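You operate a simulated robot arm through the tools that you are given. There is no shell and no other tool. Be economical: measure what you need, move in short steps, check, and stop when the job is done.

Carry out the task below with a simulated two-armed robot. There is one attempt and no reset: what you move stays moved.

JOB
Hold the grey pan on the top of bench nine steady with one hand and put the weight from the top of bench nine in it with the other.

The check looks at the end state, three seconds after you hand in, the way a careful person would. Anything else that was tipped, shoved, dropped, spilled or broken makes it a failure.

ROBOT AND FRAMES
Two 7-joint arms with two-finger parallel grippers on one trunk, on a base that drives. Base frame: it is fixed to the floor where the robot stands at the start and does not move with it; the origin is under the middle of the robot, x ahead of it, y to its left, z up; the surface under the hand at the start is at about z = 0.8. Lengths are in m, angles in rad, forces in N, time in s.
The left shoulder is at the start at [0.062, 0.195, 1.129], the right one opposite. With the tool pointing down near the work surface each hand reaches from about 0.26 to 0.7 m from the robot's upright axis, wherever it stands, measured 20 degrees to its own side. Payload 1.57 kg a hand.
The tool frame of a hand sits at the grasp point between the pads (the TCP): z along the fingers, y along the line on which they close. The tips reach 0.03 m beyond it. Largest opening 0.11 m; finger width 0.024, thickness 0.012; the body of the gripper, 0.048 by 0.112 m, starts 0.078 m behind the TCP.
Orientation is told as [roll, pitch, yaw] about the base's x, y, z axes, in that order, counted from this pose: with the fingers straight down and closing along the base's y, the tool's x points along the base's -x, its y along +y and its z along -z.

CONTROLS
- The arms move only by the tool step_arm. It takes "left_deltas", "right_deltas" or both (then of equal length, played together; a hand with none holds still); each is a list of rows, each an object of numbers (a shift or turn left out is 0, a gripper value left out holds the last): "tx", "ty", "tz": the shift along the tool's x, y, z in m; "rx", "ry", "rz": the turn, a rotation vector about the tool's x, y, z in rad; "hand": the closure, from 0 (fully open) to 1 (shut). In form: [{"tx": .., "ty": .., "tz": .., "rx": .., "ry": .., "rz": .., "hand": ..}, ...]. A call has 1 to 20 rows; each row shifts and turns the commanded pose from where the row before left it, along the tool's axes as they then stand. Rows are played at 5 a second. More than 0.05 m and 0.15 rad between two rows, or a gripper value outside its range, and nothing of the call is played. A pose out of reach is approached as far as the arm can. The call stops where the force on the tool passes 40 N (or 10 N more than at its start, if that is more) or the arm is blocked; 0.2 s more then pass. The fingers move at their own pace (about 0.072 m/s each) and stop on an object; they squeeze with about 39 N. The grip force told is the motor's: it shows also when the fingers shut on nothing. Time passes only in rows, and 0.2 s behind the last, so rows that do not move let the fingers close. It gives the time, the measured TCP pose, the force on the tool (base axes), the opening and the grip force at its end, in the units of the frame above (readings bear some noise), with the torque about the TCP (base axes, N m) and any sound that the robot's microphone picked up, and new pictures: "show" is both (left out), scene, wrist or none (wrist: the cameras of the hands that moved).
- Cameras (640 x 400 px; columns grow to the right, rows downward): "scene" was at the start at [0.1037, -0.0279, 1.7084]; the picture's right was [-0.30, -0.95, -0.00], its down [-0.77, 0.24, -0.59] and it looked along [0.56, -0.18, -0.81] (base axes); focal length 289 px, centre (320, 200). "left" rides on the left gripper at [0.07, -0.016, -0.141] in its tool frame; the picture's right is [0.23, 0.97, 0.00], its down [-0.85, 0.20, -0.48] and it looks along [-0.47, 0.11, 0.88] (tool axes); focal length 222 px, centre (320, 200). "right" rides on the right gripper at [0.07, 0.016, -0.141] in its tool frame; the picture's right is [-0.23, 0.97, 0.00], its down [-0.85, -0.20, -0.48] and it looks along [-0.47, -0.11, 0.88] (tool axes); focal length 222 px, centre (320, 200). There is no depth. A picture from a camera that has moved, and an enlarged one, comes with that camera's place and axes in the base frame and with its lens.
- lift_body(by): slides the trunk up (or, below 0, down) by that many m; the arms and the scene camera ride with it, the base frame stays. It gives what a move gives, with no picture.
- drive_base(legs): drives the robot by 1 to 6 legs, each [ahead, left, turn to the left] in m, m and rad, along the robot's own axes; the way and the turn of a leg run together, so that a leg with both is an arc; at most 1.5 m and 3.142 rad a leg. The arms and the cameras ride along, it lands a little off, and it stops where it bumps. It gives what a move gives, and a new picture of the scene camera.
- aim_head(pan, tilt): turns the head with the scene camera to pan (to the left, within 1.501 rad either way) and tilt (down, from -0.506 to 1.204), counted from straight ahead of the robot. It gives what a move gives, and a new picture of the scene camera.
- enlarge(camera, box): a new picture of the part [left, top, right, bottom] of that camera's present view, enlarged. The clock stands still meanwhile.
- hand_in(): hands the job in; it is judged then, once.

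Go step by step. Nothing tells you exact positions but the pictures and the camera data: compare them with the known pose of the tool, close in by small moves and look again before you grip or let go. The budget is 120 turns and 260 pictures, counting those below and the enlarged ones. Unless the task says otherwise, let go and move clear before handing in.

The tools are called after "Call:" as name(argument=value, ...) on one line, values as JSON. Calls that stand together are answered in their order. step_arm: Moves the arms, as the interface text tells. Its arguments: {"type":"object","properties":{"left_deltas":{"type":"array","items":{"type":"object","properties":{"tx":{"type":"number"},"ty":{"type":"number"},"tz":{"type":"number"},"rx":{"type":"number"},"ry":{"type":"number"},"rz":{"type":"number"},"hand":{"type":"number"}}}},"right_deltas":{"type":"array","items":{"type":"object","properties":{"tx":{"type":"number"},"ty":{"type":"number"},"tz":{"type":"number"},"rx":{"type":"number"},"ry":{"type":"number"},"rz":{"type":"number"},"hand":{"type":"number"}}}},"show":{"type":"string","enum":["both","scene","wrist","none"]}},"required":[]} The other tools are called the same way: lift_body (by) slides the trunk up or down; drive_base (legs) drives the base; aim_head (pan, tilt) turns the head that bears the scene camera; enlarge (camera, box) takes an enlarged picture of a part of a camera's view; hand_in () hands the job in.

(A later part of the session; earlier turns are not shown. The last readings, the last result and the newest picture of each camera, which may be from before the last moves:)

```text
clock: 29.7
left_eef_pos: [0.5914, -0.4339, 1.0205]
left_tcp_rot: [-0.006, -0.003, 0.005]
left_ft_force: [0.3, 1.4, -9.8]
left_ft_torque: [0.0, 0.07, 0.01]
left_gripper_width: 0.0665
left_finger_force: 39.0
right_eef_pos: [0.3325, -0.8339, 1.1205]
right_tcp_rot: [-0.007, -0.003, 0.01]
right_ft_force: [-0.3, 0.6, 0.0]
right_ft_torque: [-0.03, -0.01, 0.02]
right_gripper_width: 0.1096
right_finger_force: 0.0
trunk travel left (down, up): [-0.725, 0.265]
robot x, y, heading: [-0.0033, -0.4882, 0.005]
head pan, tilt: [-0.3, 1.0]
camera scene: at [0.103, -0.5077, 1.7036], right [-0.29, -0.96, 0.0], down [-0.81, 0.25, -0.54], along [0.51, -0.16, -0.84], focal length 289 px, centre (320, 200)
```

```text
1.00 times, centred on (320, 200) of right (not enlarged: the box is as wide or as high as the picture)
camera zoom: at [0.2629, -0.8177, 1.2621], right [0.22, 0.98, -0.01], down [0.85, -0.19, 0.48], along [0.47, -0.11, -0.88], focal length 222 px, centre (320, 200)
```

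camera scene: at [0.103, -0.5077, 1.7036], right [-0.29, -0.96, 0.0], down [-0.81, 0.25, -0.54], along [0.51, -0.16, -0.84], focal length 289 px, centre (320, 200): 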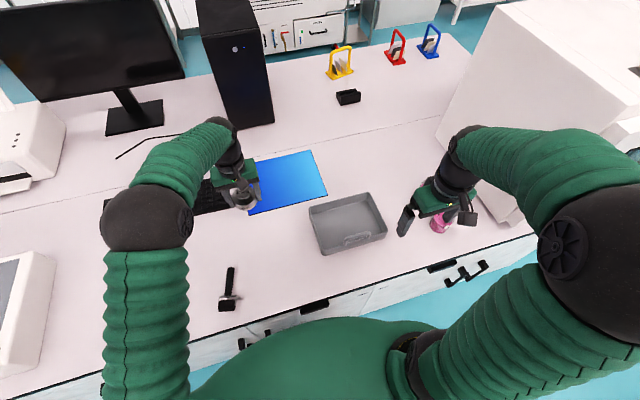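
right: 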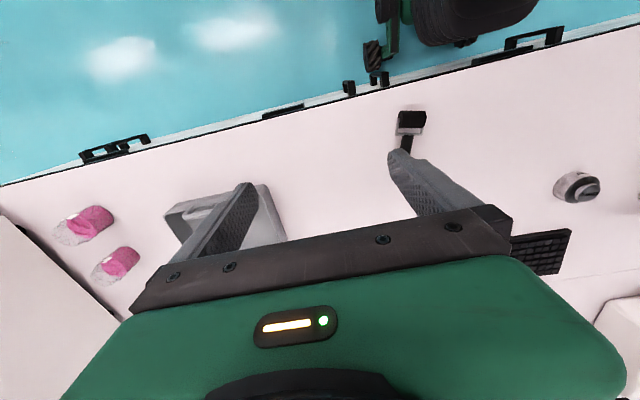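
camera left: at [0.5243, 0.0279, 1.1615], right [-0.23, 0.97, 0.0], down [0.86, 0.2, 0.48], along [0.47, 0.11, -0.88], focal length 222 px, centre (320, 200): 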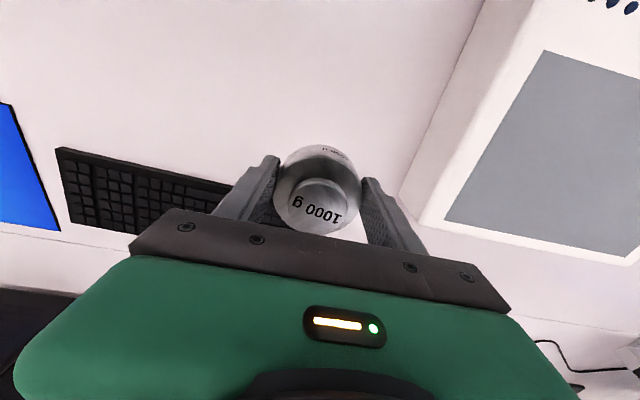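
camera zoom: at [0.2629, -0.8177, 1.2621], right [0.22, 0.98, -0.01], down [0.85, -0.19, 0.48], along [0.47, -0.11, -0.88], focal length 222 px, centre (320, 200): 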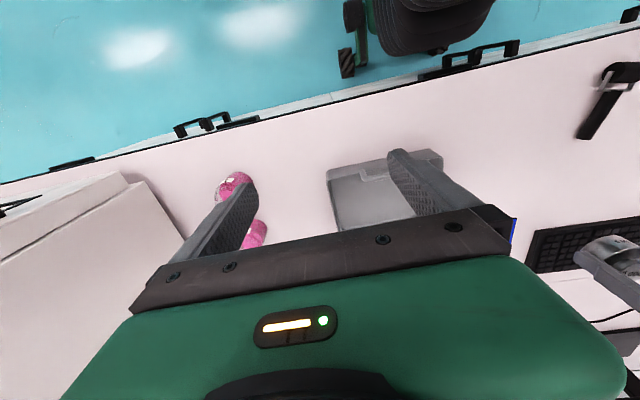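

The pan is in full view now. I enlarge it to measure its rims.

Call:
enlarge(camera="scene", box=[280, 170, 440, 270])

```text
4.00 times, centred on (360, 220) of scene
camera zoom: at [0.103, -0.5077, 1.7036], right [-0.29, -0.96, 0.0], down [-0.81, 0.25, -0.54], along [0.51, -0.16, -0.84], focal length 1154 px, centre (160, 120)
```

zoom: 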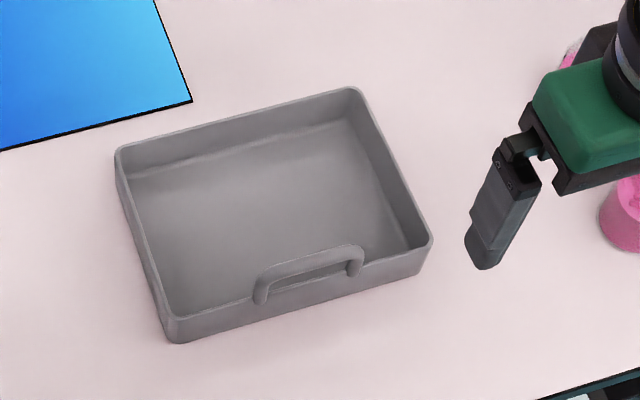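

The pan's rim spans x .445–.606, y −.627…−.852 with its top at about z .84, and the handle is on the near side. The right hand goes over the right rim, half-closed.

Call:
step_arm(right_deltas=[{"tx": -0.04, "hand": 0.5}, {"tx": -0.04}, {"tx": -0.04}, {"tx": -0.04}, {"tx": -0.038, "ty": -0.015}, {"tz": 0.045}, {"tz": 0.045}, {"tz": 0.045}, {"tz": 0.045}, {}])

Call:
enlarge(camera="scene", box=[300, 150, 460, 250])

```text
clock: 31.9
left_eef_pos: [0.5912, -0.4377, 1.0203]
left_tcp_rot: [-0.001, -0.002, 0.006]
left_ft_force: [-0.4, 0.9, -9.3]
left_ft_torque: [0.0, 0.09, 0.04]
left_gripper_width: 0.0664
left_finger_force: 39.0
right_eef_pos: [0.5291, -0.8546, 0.9406]
right_tcp_rot: [-0.003, -0.003, 0.006]
right_ft_force: [-0.4, -0.6, 0.0]
right_ft_torque: [0.0, -0.02, 0.01]
right_gripper_width: 0.0552
right_finger_force: 0.1
trunk travel left (down, up): [-0.725, 0.265]
robot x, y, heading: [0.0039, -0.4928, -0.002]
head pan, tilt: [-0.3, 1.0]
camera scene: at [0.1037, -0.5155, 1.7035], right [-0.29, -0.96, 0.0], down [-0.81, 0.25, -0.54], along [0.51, -0.16, -0.84], focal length 289 px, centre (320, 200)
camera right: at [0.4612, -0.8392, 1.0816], right [0.22, 0.98, 0.0], down [0.85, -0.19, 0.48], along [0.47, -0.11, -0.88], focal length 222 px, centre (320, 200)
```

scene: 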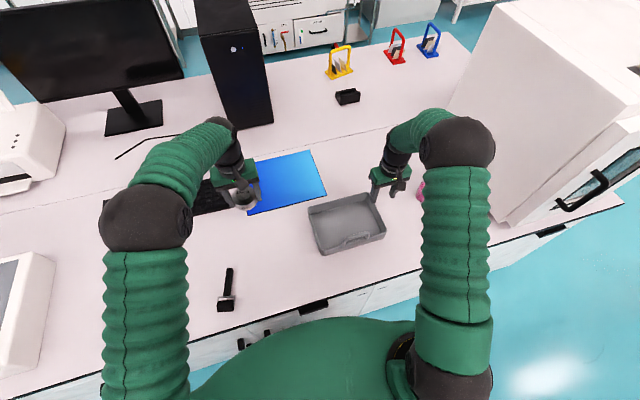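
right: 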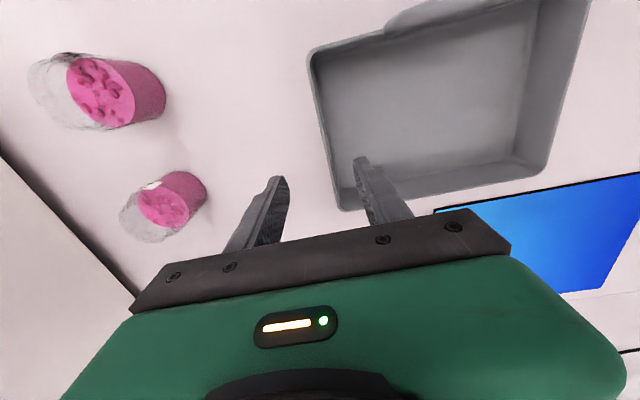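

```text
4.00 times, centred on (380, 200) of scene
camera zoom: at [0.1037, -0.5155, 1.7035], right [-0.29, -0.96, 0.0], down [-0.81, 0.25, -0.54], along [0.51, -0.16, -0.84], focal length 1154 px, centre (80, 200)
```

zoom: 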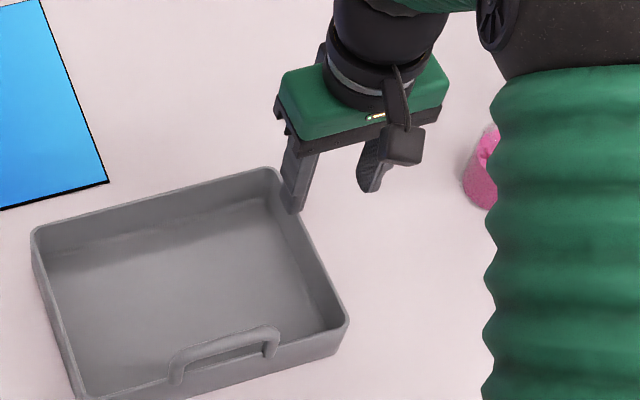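

Call:
step_arm(right_deltas=[{"ty": 0.005, "tz": 0.03}, {"tz": 0.03}, {}, {}])

Call:
enlarge(camera="right", box=[200, 50, 440, 250])

Call:
enlarge(camera="scene", box=[330, 160, 426, 220])

```text
clock: 32.9
left_eef_pos: [0.5929, -0.4368, 1.0212]
left_tcp_rot: [-0.002, -0.003, 0.006]
left_ft_force: [0.5, 0.0, -11.2]
left_ft_torque: [-0.01, 0.09, -0.02]
left_gripper_width: 0.0661
left_finger_force: 39.2
right_eef_pos: [0.5305, -0.8471, 0.8802]
right_tcp_rot: [-0.003, -0.003, 0.008]
right_ft_force: [-0.3, 1.0, -0.3]
right_ft_torque: [0.02, 0.03, 0.0]
right_gripper_width: 0.055
right_finger_force: 0.0
trunk travel left (down, up): [-0.725, 0.265]
robot x, y, heading: [-0.0012, -0.4908, 0.002]
head pan, tilt: [-0.3, 1.0]
camera scene: at [0.1044, -0.514, 1.7035], right [-0.29, -0.96, 0.0], down [-0.81, 0.25, -0.54], along [0.51, -0.16, -0.84], focal length 289 px, centre (320, 200)
camera right: at [0.4616, -0.8313, 1.0213], right [0.22, 0.98, 0.0], down [0.85, -0.19, 0.48], along [0.47, -0.11, -0.88], focal length 222 px, centre (320, 200)
```

scene: 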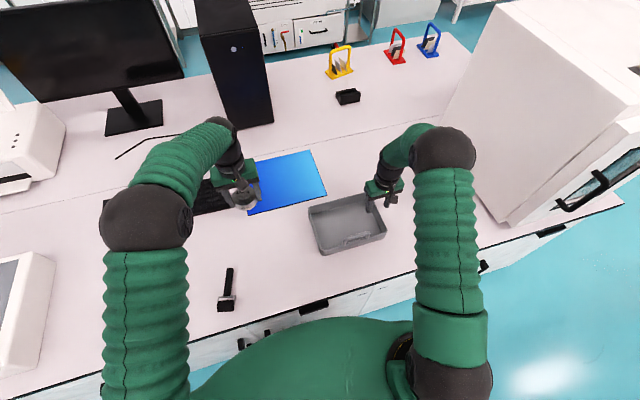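
right: 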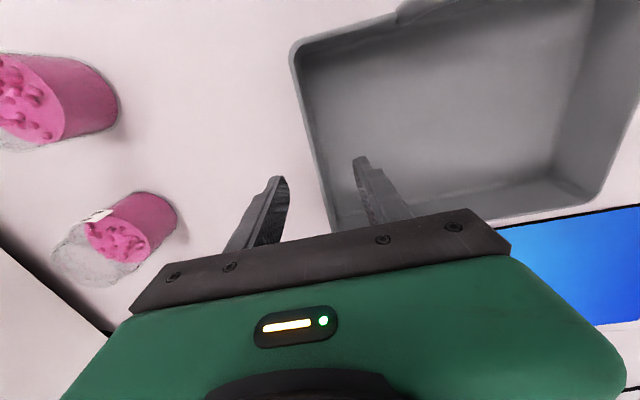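

```text
2.00 times, centred on (320, 150) of right
camera zoom: at [0.4616, -0.8313, 1.0213], right [0.22, 0.98, 0.0], down [0.85, -0.19, 0.48], along [0.47, -0.11, -0.88], focal length 444 px, centre (320, 300)
```

zoom: 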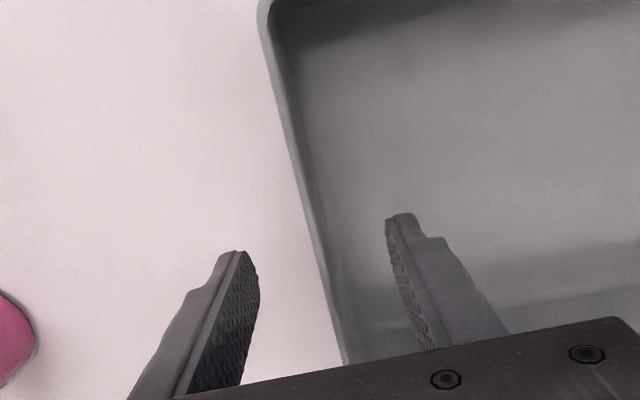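

```text
6.67 times, centred on (378, 190) of scene
camera zoom: at [0.1044, -0.514, 1.7035], right [-0.29, -0.96, 0.0], down [-0.81, 0.25, -0.54], along [0.51, -0.16, -0.84], focal length 1924 px, centre (-67, 267)
```

zoom: 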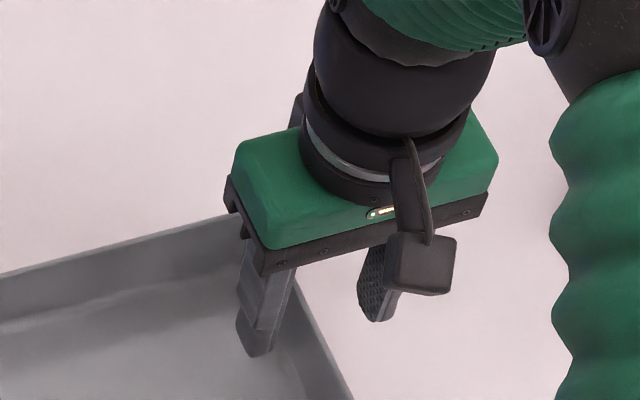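

The rim lies a few mm to the outside of the finger midline. I shift 6 mm, lower over the wall and close.

Call:
step_arm(right_deltas=[{"ty": -0.006}, {"tz": 0.015}, {"tz": 0.013}, {}])

Call:
enlarge(camera="right", box=[200, 50, 440, 250])

Call:
enlarge(camera="scene", box=[330, 160, 426, 220])

```text
clock: 33.9
left_eef_pos: [0.5921, -0.4379, 1.0218]
left_tcp_rot: [-0.001, -0.002, 0.005]
left_ft_force: [-1.6, 0.0, -10.4]
left_ft_torque: [-0.01, 0.08, 0.0]
left_gripper_width: 0.0663
left_finger_force: 39.6
right_eef_pos: [0.5308, -0.8535, 0.8529]
right_tcp_rot: [-0.003, -0.004, 0.007]
right_ft_force: [0.1, 0.2, 0.2]
right_ft_torque: [0.02, 0.0, -0.01]
right_gripper_width: 0.055
right_finger_force: 0.0
trunk travel left (down, up): [-0.725, 0.265]
robot x, y, heading: [0.0007, -0.4901, 0.004]
head pan, tilt: [-0.3, 1.0]
camera scene: at [0.1041, -0.5146, 1.7035], right [-0.29, -0.96, 0.0], down [-0.81, 0.25, -0.54], along [0.51, -0.16, -0.84], focal length 289 px, centre (320, 200)
camera right: at [0.4614, -0.8381, 0.993], right [0.22, 0.98, 0.0], down [0.85, -0.19, 0.48], along [0.47, -0.11, -0.88], focal length 222 px, centre (320, 200)
```

scene: 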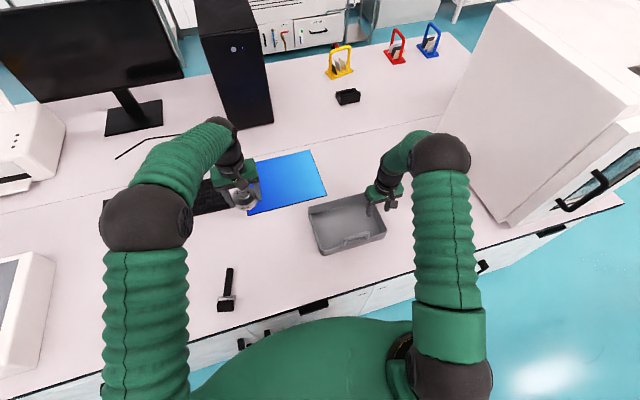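
right: 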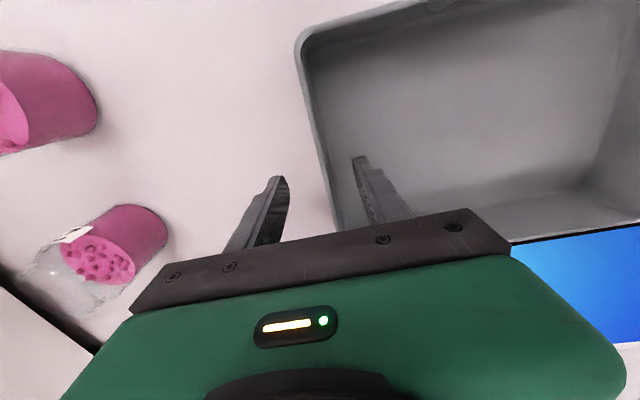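

```text
2.00 times, centred on (320, 150) of right
camera zoom: at [0.4614, -0.8381, 0.993], right [0.22, 0.98, 0.0], down [0.85, -0.19, 0.48], along [0.47, -0.11, -0.88], focal length 444 px, centre (320, 300)
```

zoom: 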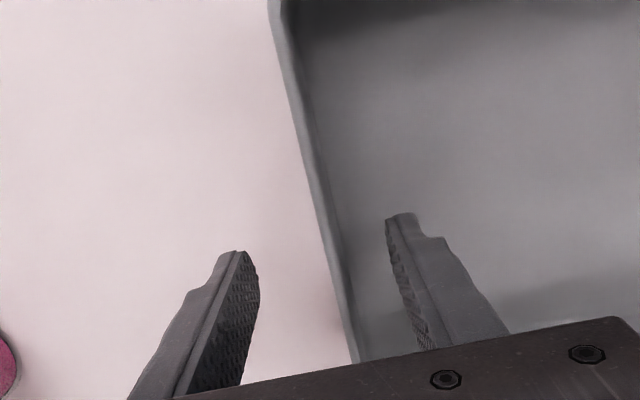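

```text
6.67 times, centred on (378, 190) of scene
camera zoom: at [0.1041, -0.5146, 1.7035], right [-0.29, -0.96, 0.0], down [-0.81, 0.25, -0.54], along [0.51, -0.16, -0.84], focal length 1924 px, centre (-67, 267)
```

zoom: 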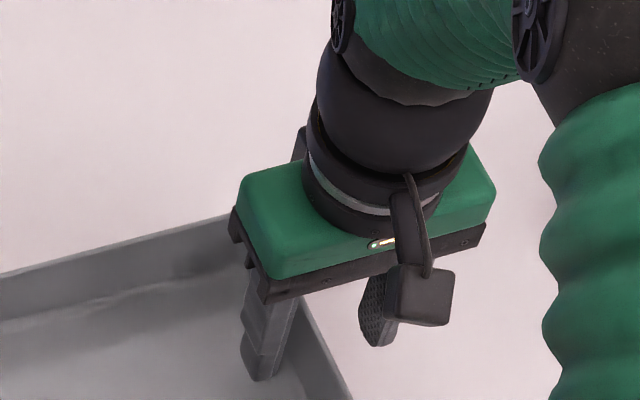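

Centred on the wall. I close the right hand.

Call:
step_arm(right_deltas=[{"ty": 0.002}, {"hand": 0.8}, {"hand": 1}, {}, {}, {}])

Call:
enlarge(camera="scene", box=[200, 120, 440, 270])

```text
clock: 35.3
left_eef_pos: [0.5916, -0.4377, 1.0218]
left_tcp_rot: [-0.002, -0.002, 0.006]
left_ft_force: [-0.3, -1.2, -9.2]
left_ft_torque: [0.01, 0.06, -0.01]
left_gripper_width: 0.0665
left_finger_force: 39.0
right_eef_pos: [0.5294, -0.8512, 0.8519]
right_tcp_rot: [-0.003, -0.002, 0.007]
right_ft_force: [-0.4, 0.4, 1.1]
right_ft_torque: [0.26, 0.07, -0.09]
right_gripper_width: 0.0033
right_finger_force: 24.7
trunk travel left (down, up): [-0.725, 0.265]
robot x, y, heading: [-0.0005, -0.491, -0.001]
head pan, tilt: [-0.3, 1.0]
camera scene: at [0.1044, -0.5144, 1.7035], right [-0.29, -0.96, 0.0], down [-0.81, 0.25, -0.54], along [0.51, -0.16, -0.84], focal length 289 px, centre (320, 200)
camera right: at [0.4619, -0.8361, 0.9933], right [0.22, 0.98, 0.0], down [0.85, -0.19, 0.48], along [0.47, -0.11, -0.88], focal length 222 px, centre (320, 200)
```

scene: 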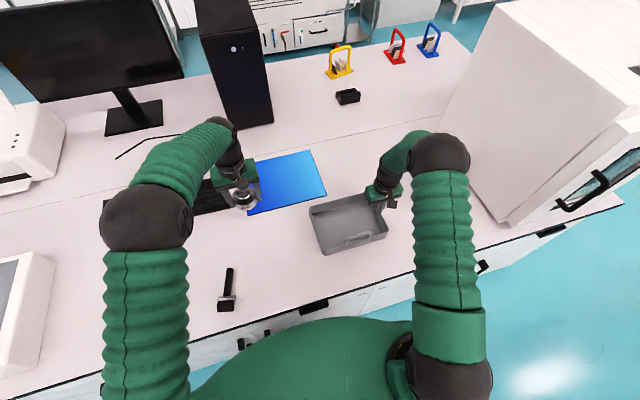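
right: 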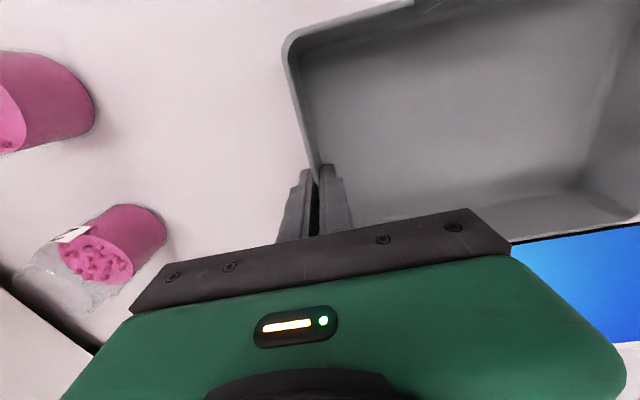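

```text
2.67 times, centred on (320, 195) of scene
camera zoom: at [0.1044, -0.5144, 1.7035], right [-0.29, -0.96, 0.0], down [-0.81, 0.25, -0.54], along [0.51, -0.16, -0.84], focal length 770 px, centre (320, 213)
```

zoom: 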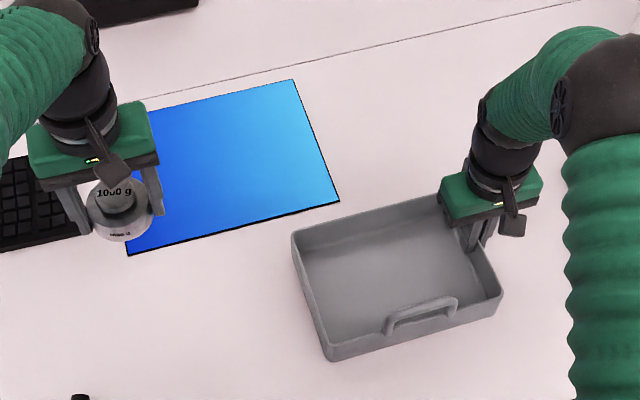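

The pan wall is gripped (3 mm thick). I carry the weight over the left-centre of the pan, keeping clear of the right hand.

Call:
step_arm(left_deltas=[{"ty": -0.008, "tx": 0.003}, {"ty": -0.016, "tx": 0.005}, {"ty": -0.024, "tx": 0.006}, {"ty": -0.028, "tx": 0.006}, {"ty": -0.028, "tx": 0.006}, {"ty": -0.028, "tx": 0.006}, {"ty": -0.028, "tx": 0.006}, {"ty": -0.028, "tx": 0.006}, {"ty": -0.028, "tx": 0.006}, {"ty": -0.024, "tx": 0.006}, {"ty": -0.016, "tx": 0.003}, {"ty": -0.008, "tx": 0.002}, {}, {}])

Call:
enlarge(camera="scene", box=[280, 150, 440, 250])

```text
clock: 37.6
left_eef_pos: [0.5934, -0.6095, 1.0386]
left_tcp_rot: [-0.019, -0.025, 0.163]
left_ft_force: [-0.7, -0.3, -8.9]
left_ft_torque: [-0.05, 0.07, 0.02]
left_gripper_width: 0.0663
left_finger_force: 38.9
right_eef_pos: [0.5283, -0.8507, 0.8522]
right_tcp_rot: [-0.008, -0.009, 0.007]
right_ft_force: [3.2, -2.0, 6.2]
right_ft_torque: [0.48, 0.6, -0.1]
right_gripper_width: 0.0035
right_finger_force: 25.0
trunk travel left (down, up): [-0.725, 0.265]
robot x, y, heading: [0.0013, -0.4903, 0.0]
head pan, tilt: [-0.3, 1.0]
stopped in row 11 (left hand): the arm was blocked; the commanded pose is now the measured one
camera scene: at [0.1031, -0.5156, 1.7002], right [-0.29, -0.96, 0.0], down [-0.81, 0.25, -0.54], along [0.51, -0.16, -0.84], focal length 289 px, centre (320, 200)
camera left: at [0.5232, -0.635, 1.1784], right [-0.38, 0.92, -0.02], down [0.8, 0.34, 0.5], along [0.47, 0.17, -0.87], focal length 222 px, centre (320, 200)
```

scene: 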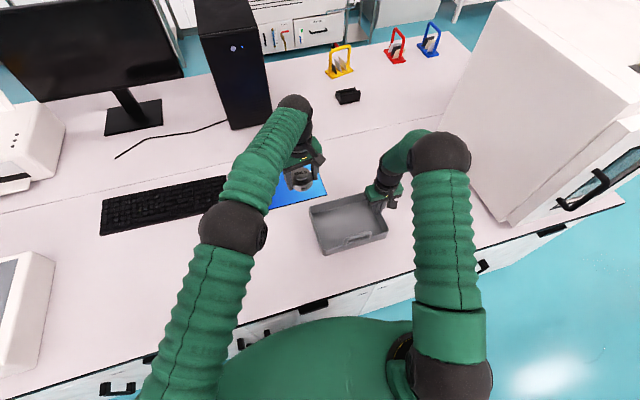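
left: 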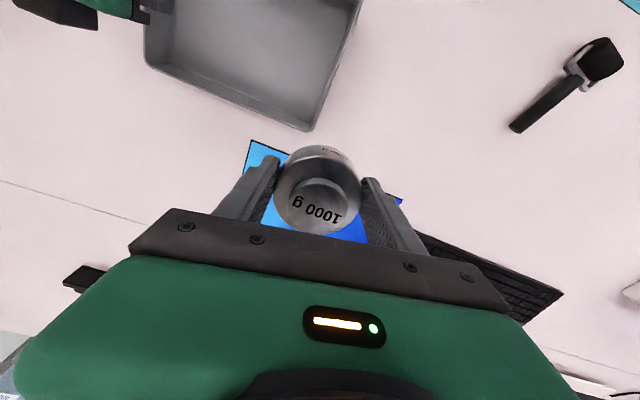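

```text
4.00 times, centred on (360, 200) of scene
camera zoom: at [0.1031, -0.5156, 1.7002], right [-0.29, -0.96, 0.0], down [-0.81, 0.25, -0.54], along [0.51, -0.16, -0.84], focal length 1154 px, centre (160, 200)
```

zoom: 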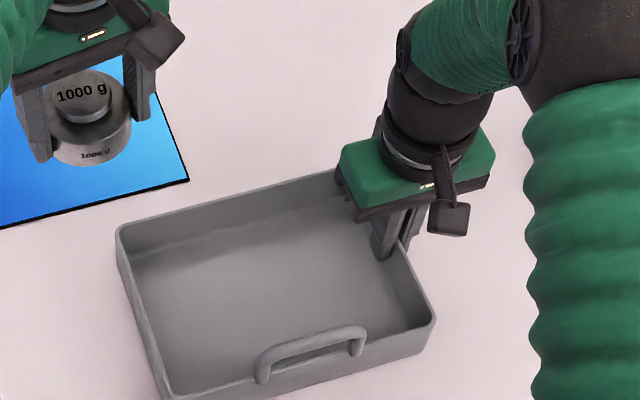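

The left arm hits its limit across the body. I'll back it off and straighten it, release the pan gently, then drive 0.2 m more to the right and re-grip.

Call:
step_arm(left_deltas=[{"ty": 0.01, "tz": -0.004, "rz": 0.04}, {"ty": 0.02, "rz": 0.06, "rx": -0.01, "ry": 0.012}, {"ty": 0.025, "rz": 0.063, "rx": -0.009, "ry": 0.013}, {"ty": 0.025}, {"ty": 0.015}, {"ty": 0.005}, {}], right_deltas=[{}, {}, {}, {}, {}, {}, {}])

Call:
step_arm(right_deltas=[{"hand": 0.8}, {"hand": 0.5}, {}, {}, {"tz": -0.02}, {"tz": -0.03}, {"tz": -0.04}, {"tz": -0.04}, {"tz": -0.04}, {"tz": -0.04}, {}])

```text
clock: 39.2
left_eef_pos: [0.5872, -0.5123, 1.0442]
left_tcp_rot: [0.003, -0.002, -0.004]
left_ft_force: [-1.1, -0.9, -8.9]
left_ft_torque: [0.02, 0.1, 0.02]
left_gripper_width: 0.0665
left_finger_force: 38.6
right_eef_pos: [0.5283, -0.8507, 0.8539]
right_tcp_rot: [-0.004, -0.005, 0.006]
right_ft_force: [0.4, 0.4, -2.7]
right_ft_torque: [-0.26, -0.01, 0.0]
right_gripper_width: 0.0036
right_finger_force: 24.6
trunk travel left (down, up): [-0.725, 0.265]
robot x, y, heading: [-0.0012, -0.4889, -0.002]
head pan, tilt: [-0.3, 1.0]
camera scene: at [0.105, -0.5156, 1.7034], right [-0.29, -0.96, 0.0], down [-0.81, 0.25, -0.54], along [0.51, -0.16, -0.84], focal length 289 px, centre (320, 200)
camera right: at [0.4596, -0.8353, 0.9944], right [0.22, 0.98, 0.0], down [0.85, -0.19, 0.48], along [0.47, -0.11, -0.88], focal length 222 px, centre (320, 200)
camera left: at [0.5157, -0.5291, 1.185], right [-0.22, 0.97, 0.0], down [0.86, 0.19, 0.48], along [0.47, 0.11, -0.88], focal length 222 px, centre (320, 200)
```

scene: 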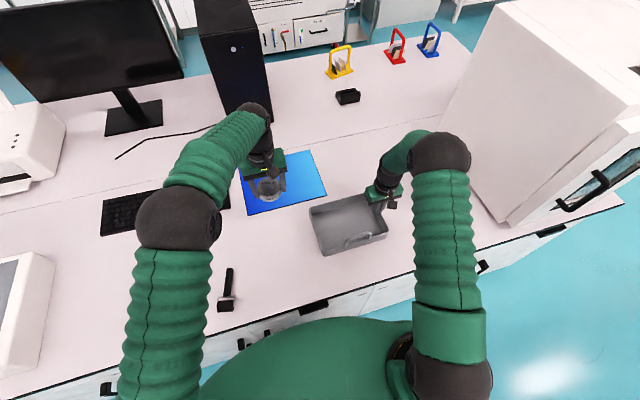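
right: 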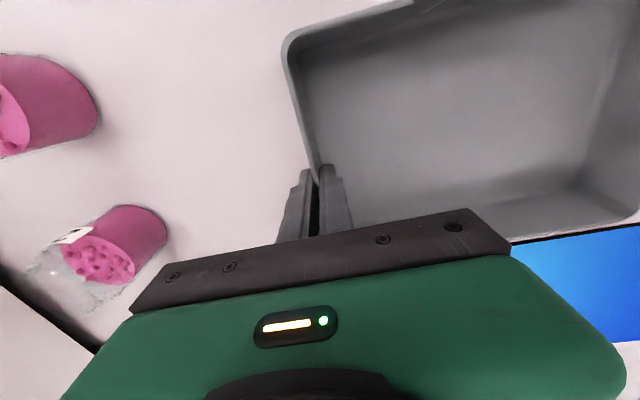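
left: 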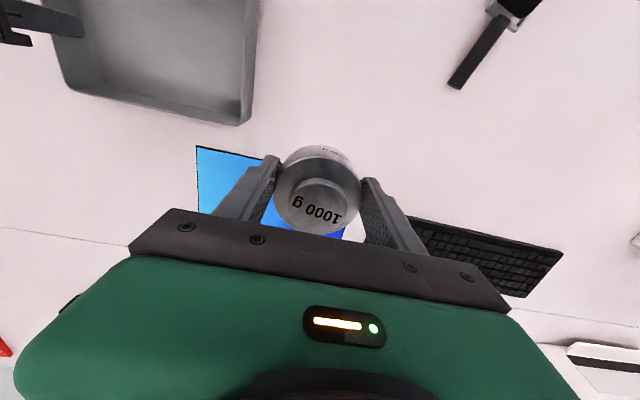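

```text
clock: 41.6
left_eef_pos: [0.5874, -0.5118, 1.043]
left_tcp_rot: [0.004, -0.003, -0.002]
left_ft_force: [0.5, -0.1, -9.6]
left_ft_torque: [-0.02, 0.06, -0.03]
left_gripper_width: 0.0662
left_finger_force: 38.9
right_eef_pos: [0.5275, -0.8505, 1.0637]
right_tcp_rot: [-0.005, -0.006, 0.007]
right_ft_force: [0.1, 0.5, 0.0]
right_ft_torque: [0.03, 0.0, -0.03]
right_gripper_width: 0.0549
right_finger_force: 0.1
trunk travel left (down, up): [-0.725, 0.265]
robot x, y, heading: [-0.0054, -0.4888, -0.003]
head pan, tilt: [-0.3, 1.0]
camera scene: at [0.1047, -0.5148, 1.7034], right [-0.29, -0.96, 0.0], down [-0.81, 0.25, -0.54], along [0.51, -0.16, -0.84], focal length 289 px, centre (320, 200)
camera right: at [0.4585, -0.8353, 1.2046], right [0.22, 0.98, 0.0], down [0.85, -0.19, 0.48], along [0.47, -0.11, -0.88], focal length 222 px, centre (320, 200)
```

scene: 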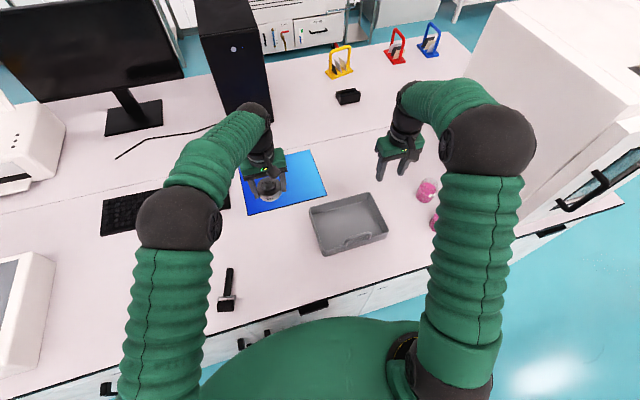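
right: 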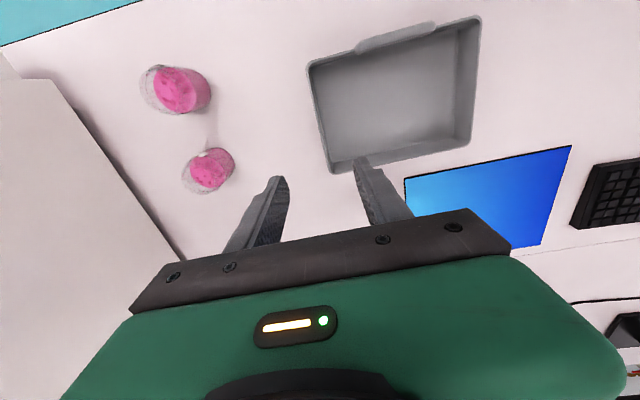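

I tuck the right hand in, then drive 0.18 m right.

Call:
step_arm(right_deltas=[{"ty": 0.03, "tx": 0.02}, {"ty": 0.03, "tx": 0.02}, {"ty": 0.03, "tx": 0.02}, {"ty": 0.03, "tx": 0.02}, {"ty": 0.03, "tx": 0.02}, {}], show="none")

Call:
drive_base(legs=[[0, -0.18, 0]])

Call:
enlarge(camera="scene", box=[200, 120, 440, 270])

```text
clock: 43.0
left_eef_pos: [0.5863, -0.5105, 1.043]
left_tcp_rot: [0.004, -0.002, -0.003]
left_ft_force: [0.4, -0.2, -9.7]
left_ft_torque: [-0.02, 0.08, -0.02]
left_gripper_width: 0.0666
left_finger_force: 38.6
right_eef_pos: [0.4269, -0.6987, 1.0637]
right_tcp_rot: [-0.005, -0.005, 0.008]
right_ft_force: [0.4, -0.2, 0.2]
right_ft_torque: [0.01, 0.02, -0.02]
right_gripper_width: 0.055
right_finger_force: 0.0
trunk travel left (down, up): [-0.725, 0.265]
robot x, y, heading: [0.0005, -0.4913, 0.003]
head pan, tilt: [-0.3, 1.0]
```

```text
clock: 44.5
left_eef_pos: [0.5861, -0.6786, 1.0436]
left_tcp_rot: [-0.003, -0.003, -0.005]
left_ft_force: [0.0, 1.4, -9.2]
left_ft_torque: [-0.07, 0.1, 0.03]
left_gripper_width: 0.0665
left_finger_force: 39.2
right_eef_pos: [0.4276, -0.8659, 1.0653]
right_tcp_rot: [-0.013, -0.005, 0.008]
right_ft_force: [0.5, 0.4, 1.0]
right_ft_torque: [-0.05, 0.0, 0.02]
right_gripper_width: 0.0546
right_finger_force: 0.1
trunk travel left (down, up): [-0.725, 0.265]
robot x, y, heading: [0.0017, -0.6682, 0.003]
head pan, tilt: [-0.3, 1.0]
camera scene: at [0.1044, -0.6741, 1.7036], right [-0.29, -0.96, 0.01], down [-0.81, 0.24, -0.54], along [0.51, -0.17, -0.84], focal length 289 px, centre (320, 200)
```

scene: 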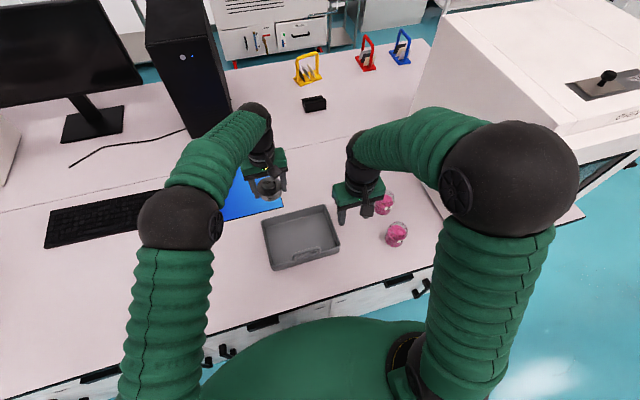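

```text
2.67 times, centred on (320, 195) of scene
camera zoom: at [0.1044, -0.6741, 1.7036], right [-0.29, -0.96, 0.01], down [-0.81, 0.24, -0.54], along [0.51, -0.17, -0.84], focal length 770 px, centre (320, 213)
```

zoom: 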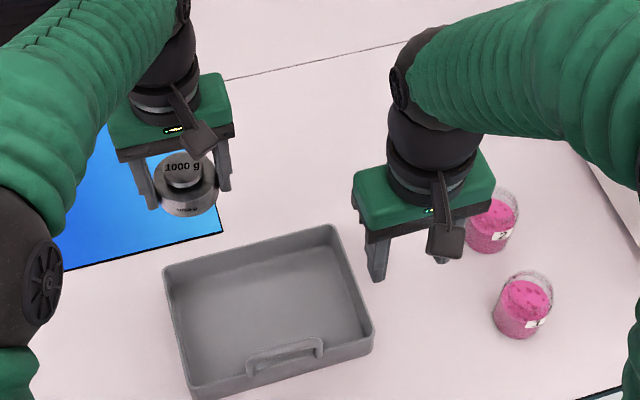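

Good position. I send the right hand back over the right rim.

Call:
step_arm(right_deltas=[{"tx": -0.03, "ty": 0.005}, {"tx": -0.04, "ty": 0.005}, {"tx": -0.032, "ty": 0.006}, {"tz": 0.045}, {"tz": 0.045}, {"tz": 0.045}, {"tz": 0.04}, {}])

Call:
enlarge(camera="right", box=[200, 50, 440, 250])

```text
clock: 46.3
left_eef_pos: [0.5835, -0.6888, 1.046]
left_tcp_rot: [0.007, -0.006, -0.005]
left_ft_force: [0.3, 0.9, -9.3]
left_ft_torque: [0.05, 0.03, 0.0]
left_gripper_width: 0.0663
left_finger_force: 39.1
right_eef_pos: [0.5295, -0.8631, 0.8904]
right_tcp_rot: [-0.002, -0.01, 0.006]
right_ft_force: [0.2, 0.5, -0.8]
right_ft_torque: [0.0, -0.02, 0.01]
right_gripper_width: 0.055
right_finger_force: 0.0
trunk travel left (down, up): [-0.725, 0.265]
robot x, y, heading: [0.0014, -0.6656, 0.004]
head pan, tilt: [-0.3, 1.0]
camera scene: at [0.1046, -0.6908, 1.7035], right [-0.29, -0.96, 0.0], down [-0.81, 0.25, -0.54], along [0.51, -0.16, -0.84], focal length 289 px, centre (320, 200)
camera right: at [0.4592, -0.8477, 1.0304], right [0.22, 0.98, 0.0], down [0.85, -0.19, 0.49], along [0.47, -0.11, -0.87], focal length 222 px, centre (320, 200)
```

scene: 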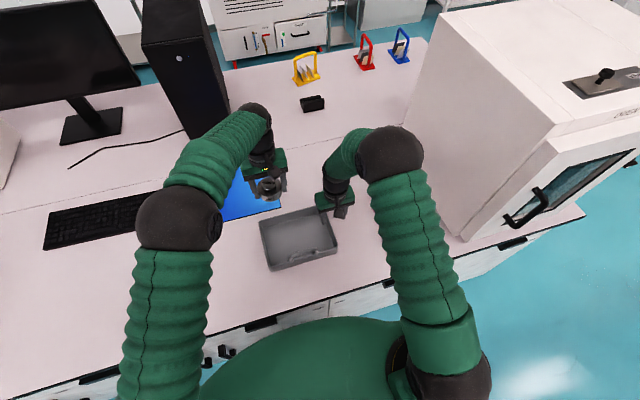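
right: 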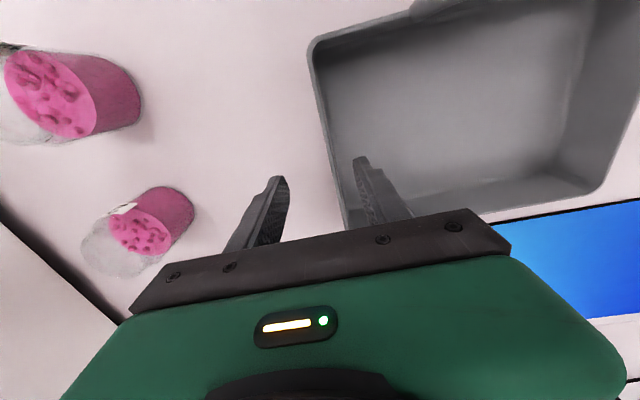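

```text
2.00 times, centred on (320, 150) of right
camera zoom: at [0.4592, -0.8477, 1.0304], right [0.22, 0.98, 0.0], down [0.85, -0.19, 0.49], along [0.47, -0.11, -0.87], focal length 444 px, centre (320, 300)
```

zoom: 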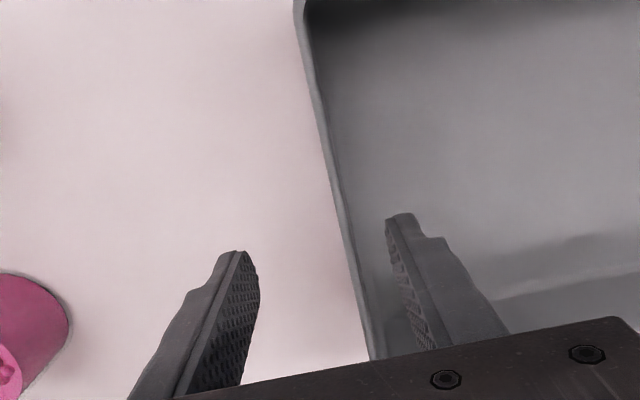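

Call:
step_arm(right_deltas=[{"ty": 0.011}, {"tz": 0.02}, {"tz": 0.017}, {}])

Call:
enlarge(camera="right", box=[200, 50, 440, 250])

```text
clock: 47.3
left_eef_pos: [0.5842, -0.6904, 1.0444]
left_tcp_rot: [0.007, -0.003, -0.003]
left_ft_force: [-0.2, -0.1, -10.0]
left_ft_torque: [0.01, 0.02, -0.03]
left_gripper_width: 0.0663
left_finger_force: 39.3
right_eef_pos: [0.5283, -0.8524, 0.8521]
right_tcp_rot: [-0.002, -0.01, 0.008]
right_ft_force: [-0.2, -0.2, -0.9]
right_ft_torque: [0.01, 0.0, 0.0]
right_gripper_width: 0.0553
right_finger_force: 0.1
trunk travel left (down, up): [-0.725, 0.265]
robot x, y, heading: [-0.0008, -0.6658, 0.002]
head pan, tilt: [-0.3, 1.0]
camera scene: at [0.1047, -0.6931, 1.7034], right [-0.29, -0.96, 0.0], down [-0.81, 0.25, -0.54], along [0.51, -0.16, -0.84], focal length 289 px, centre (320, 200)
camera right: at [0.4588, -0.8383, 0.9937], right [0.22, 0.98, 0.0], down [0.85, -0.19, 0.49], along [0.47, -0.11, -0.87], focal length 222 px, centre (320, 200)
```

scene: 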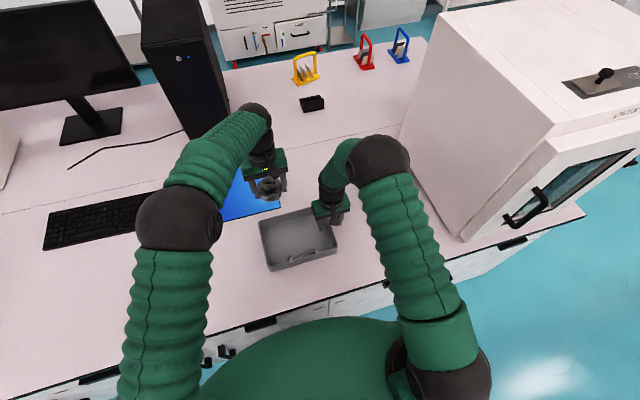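
right: 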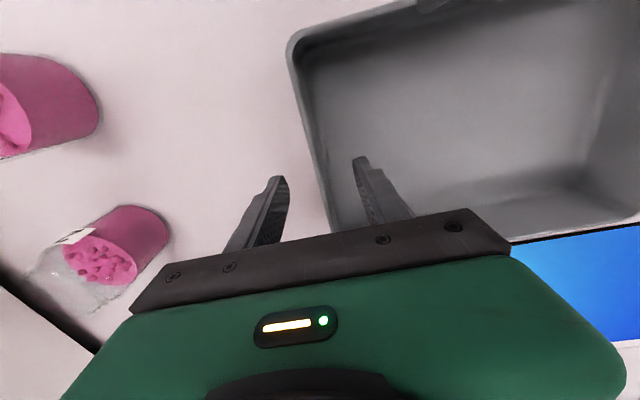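

```text
2.00 times, centred on (320, 150) of right
camera zoom: at [0.4588, -0.8383, 0.9937], right [0.22, 0.98, 0.0], down [0.85, -0.19, 0.49], along [0.47, -0.11, -0.87], focal length 444 px, centre (320, 300)
```

zoom: 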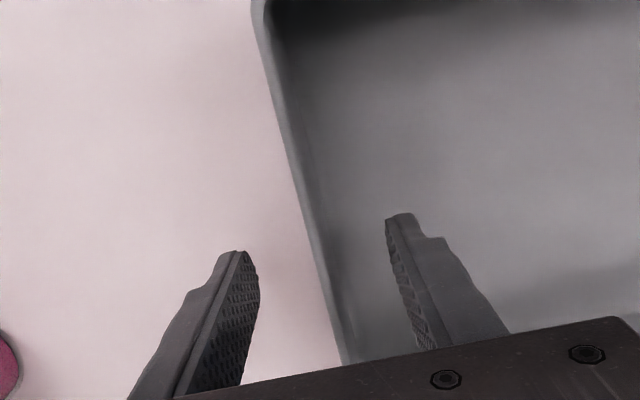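

Centred. I close the right hand on the wall, then bring the weight over the pan.

Call:
step_arm(right_deltas=[{"hand": 0.8}, {"hand": 1}, {}, {}, {}], show="wrist")

Call:
step_arm(left_deltas=[{"tx": 0.008}, {"tx": 0.014, "ty": -0.005}, {"tx": 0.014, "ty": -0.005}, {"tx": 0.012, "ty": -0.004}, {"tx": 0.006}, {"tz": 0.01}, {"tz": 0.02}, {"tz": 0.025}, {"tz": 0.02}, {"tz": 0.01}, {}, {}])

Call:
enlarge(camera="scene", box=[220, 170, 380, 280])

```text
clock: 48.5
left_eef_pos: [0.5853, -0.688, 1.0436]
left_tcp_rot: [0.004, -0.004, -0.004]
left_ft_force: [0.4, 0.0, -10.6]
left_ft_torque: [-0.03, 0.07, -0.03]
left_gripper_width: 0.0665
left_finger_force: 39.3
right_eef_pos: [0.5278, -0.8507, 0.8523]
right_tcp_rot: [-0.003, -0.01, 0.006]
right_ft_force: [0.0, 0.7, 0.5]
right_ft_torque: [0.21, 0.08, 0.03]
right_gripper_width: 0.0032
right_finger_force: 24.6
trunk travel left (down, up): [-0.725, 0.265]
robot x, y, heading: [0.0025, -0.6641, 0.005]
head pan, tilt: [-0.3, 1.0]
camera right: at [0.4589, -0.836, 0.9942], right [0.22, 0.98, 0.0], down [0.85, -0.19, 0.49], along [0.47, -0.11, -0.87], focal length 222 px, centre (320, 200)
```

right: 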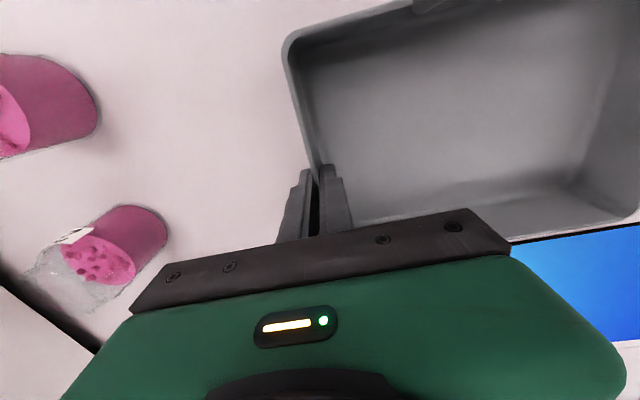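

```text
clock: 51.1
left_eef_pos: [0.5296, -0.7029, 0.9599]
left_tcp_rot: [0.005, -0.004, -0.004]
left_ft_force: [-0.4, 0.1, -9.1]
left_ft_torque: [0.0, 0.07, 0.01]
left_gripper_width: 0.0665
left_finger_force: 38.7
right_eef_pos: [0.5286, -0.8513, 0.8538]
right_tcp_rot: [-0.003, -0.008, 0.008]
right_ft_force: [0.3, -1.2, 1.9]
right_ft_torque: [0.16, 0.08, -0.01]
right_gripper_width: 0.0036
right_finger_force: 23.8
trunk travel left (down, up): [-0.725, 0.265]
robot x, y, heading: [0.0027, -0.6684, 0.005]
head pan, tilt: [-0.3, 1.0]
camera scene: at [0.1043, -0.69, 1.7035], right [-0.29, -0.96, 0.0], down [-0.81, 0.25, -0.54], along [0.51, -0.16, -0.84], focal length 289 px, centre (320, 200)
camera left: at [0.4594, -0.7198, 1.1006], right [-0.22, 0.97, 0.0], down [0.85, 0.19, 0.48], along [0.47, 0.11, -0.88], focal length 222 px, centre (320, 200)
```

scene: 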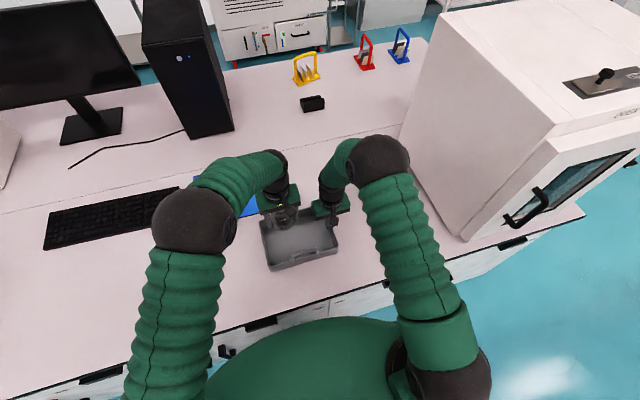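
left: 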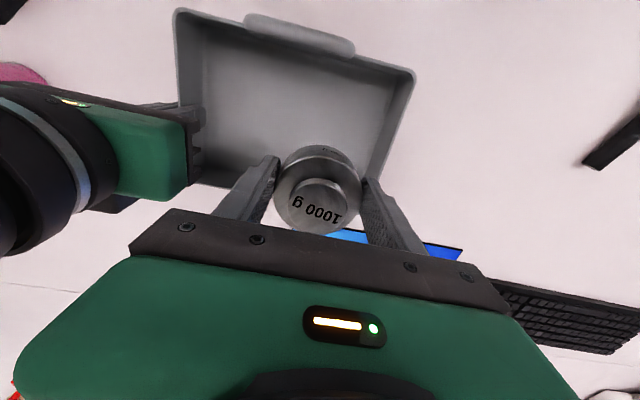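

```text
3.64 times, centred on (300, 225) of scene
camera zoom: at [0.1043, -0.69, 1.7035], right [-0.29, -0.96, 0.0], down [-0.81, 0.25, -0.54], along [0.51, -0.16, -0.84], focal length 1050 px, centre (393, 109)
```

zoom: 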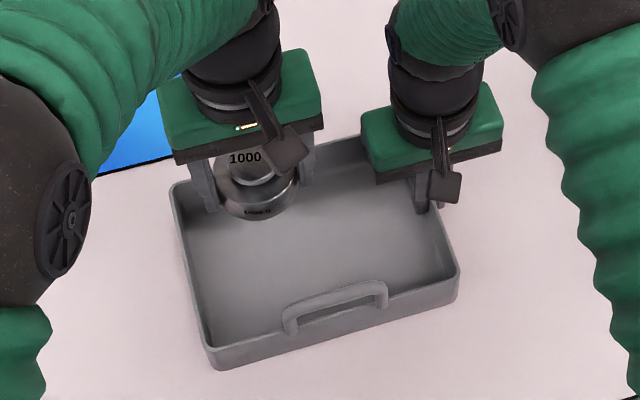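

The weight is over the pan's interior with clearance all round. I lower it to just above the floor of the pan.

Call:
step_arm(left_deltas=[{"ty": -0.006}, {"tz": 0.015}, {"tz": 0.025}, {"tz": 0.025}, {"tz": 0.02}, {"tz": 0.012}, {"tz": 0.006}, {"tz": 0.004}, {}])

Call:
enlarge(camera="scene", box=[220, 170, 380, 280])

```text
clock: 53.1
left_eef_pos: [0.5316, -0.7064, 0.8531]
left_tcp_rot: [0.005, -0.008, -0.003]
left_ft_force: [-0.9, 0.5, -9.8]
left_ft_torque: [-0.02, 0.02, 0.01]
left_gripper_width: 0.0663
left_finger_force: 38.8
right_eef_pos: [0.5286, -0.8526, 0.8542]
right_tcp_rot: [-0.002, -0.008, 0.008]
right_ft_force: [-0.3, -0.2, 1.6]
right_ft_torque: [0.18, 0.04, -0.02]
right_gripper_width: 0.0039
right_finger_force: 24.8
trunk travel left (down, up): [-0.725, 0.265]
robot x, y, heading: [-0.0013, -0.6652, 0.002]
head pan, tilt: [-0.3, 1.0]
camera scene: at [0.1043, -0.6902, 1.7035], right [-0.29, -0.96, 0.0], down [-0.81, 0.25, -0.54], along [0.51, -0.16, -0.84], focal length 289 px, centre (320, 200)
camera left: at [0.4606, -0.7243, 0.9945], right [-0.22, 0.97, 0.0], down [0.85, 0.19, 0.48], along [0.47, 0.11, -0.88], focal length 222 px, centre (320, 200)
```

scene: 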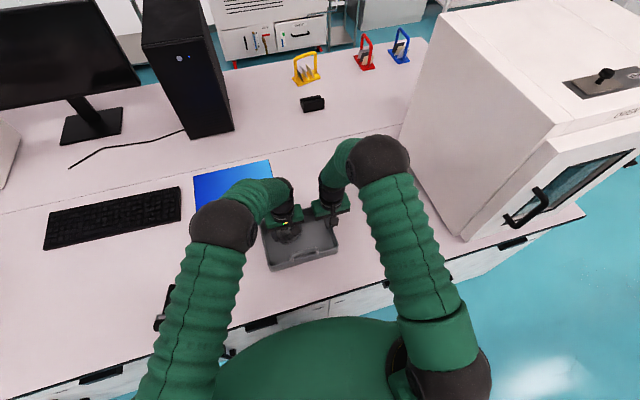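
left: 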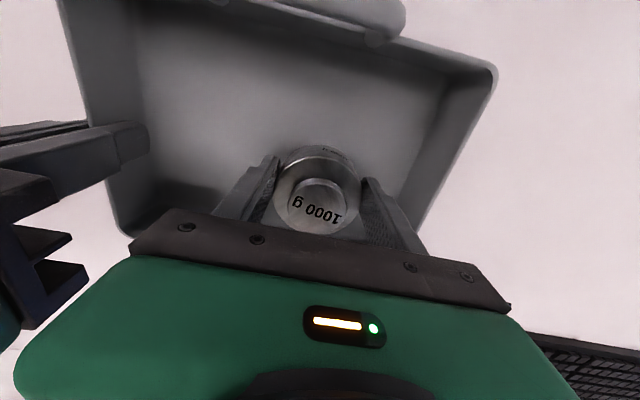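

```text
3.64 times, centred on (300, 225) of scene
camera zoom: at [0.1043, -0.6902, 1.7035], right [-0.29, -0.96, 0.0], down [-0.81, 0.25, -0.54], along [0.51, -0.16, -0.84], focal length 1050 px, centre (393, 109)
```

zoom: 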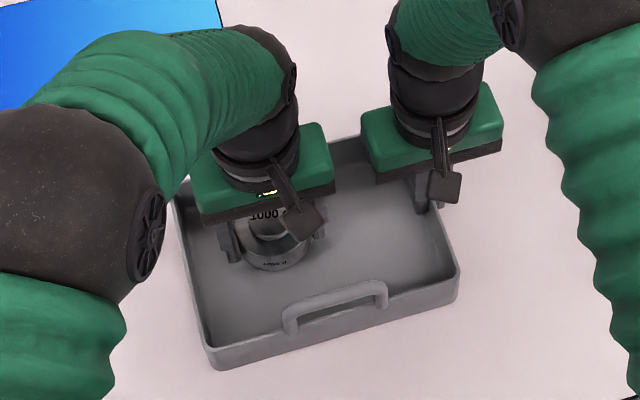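

I ease it down in small steps and watch the force.

Call:
step_arm(left_deltas=[{"tz": 0.003}, {"tz": 0.003}, {"tz": 0.003}, {"tz": 0.002}, {}], show="none")

```text
clock: 54.3
left_eef_pos: [0.5321, -0.7067, 0.8422]
left_tcp_rot: [0.006, -0.006, -0.005]
left_ft_force: [0.1, 0.4, -9.5]
left_ft_torque: [0.03, 0.09, 0.02]
left_gripper_width: 0.0665
left_finger_force: 38.9
right_eef_pos: [0.5283, -0.8512, 0.8548]
right_tcp_rot: [-0.002, -0.008, 0.007]
right_ft_force: [-0.5, -0.4, 2.1]
right_ft_torque: [0.13, 0.0, -0.05]
right_gripper_width: 0.0038
right_finger_force: 24.9
trunk travel left (down, up): [-0.725, 0.265]
robot x, y, heading: [-0.0, -0.6697, -0.001]
head pan, tilt: [-0.3, 1.0]
```

Call:
step_arm(left_deltas=[{"tz": 0.002}, {"tz": 0.002}, {}], show="none")

```text
clock: 55.1
left_eef_pos: [0.5313, -0.707, 0.8394]
left_tcp_rot: [0.005, -0.008, -0.004]
left_ft_force: [-6.6, 2.0, 15.8]
left_ft_torque: [-0.58, 0.59, -0.21]
left_gripper_width: 0.0666
left_finger_force: 39.5
right_eef_pos: [0.5285, -0.8516, 0.854]
right_tcp_rot: [-0.004, -0.01, 0.008]
right_ft_force: [4.7, -0.8, -10.9]
right_ft_torque: [-0.01, 0.21, -0.21]
right_gripper_width: 0.0034
right_finger_force: 24.2
trunk travel left (down, up): [-0.725, 0.265]
robot x, y, heading: [0.0013, -0.6669, 0.006]
head pan, tilt: [-0.3, 1.0]
```

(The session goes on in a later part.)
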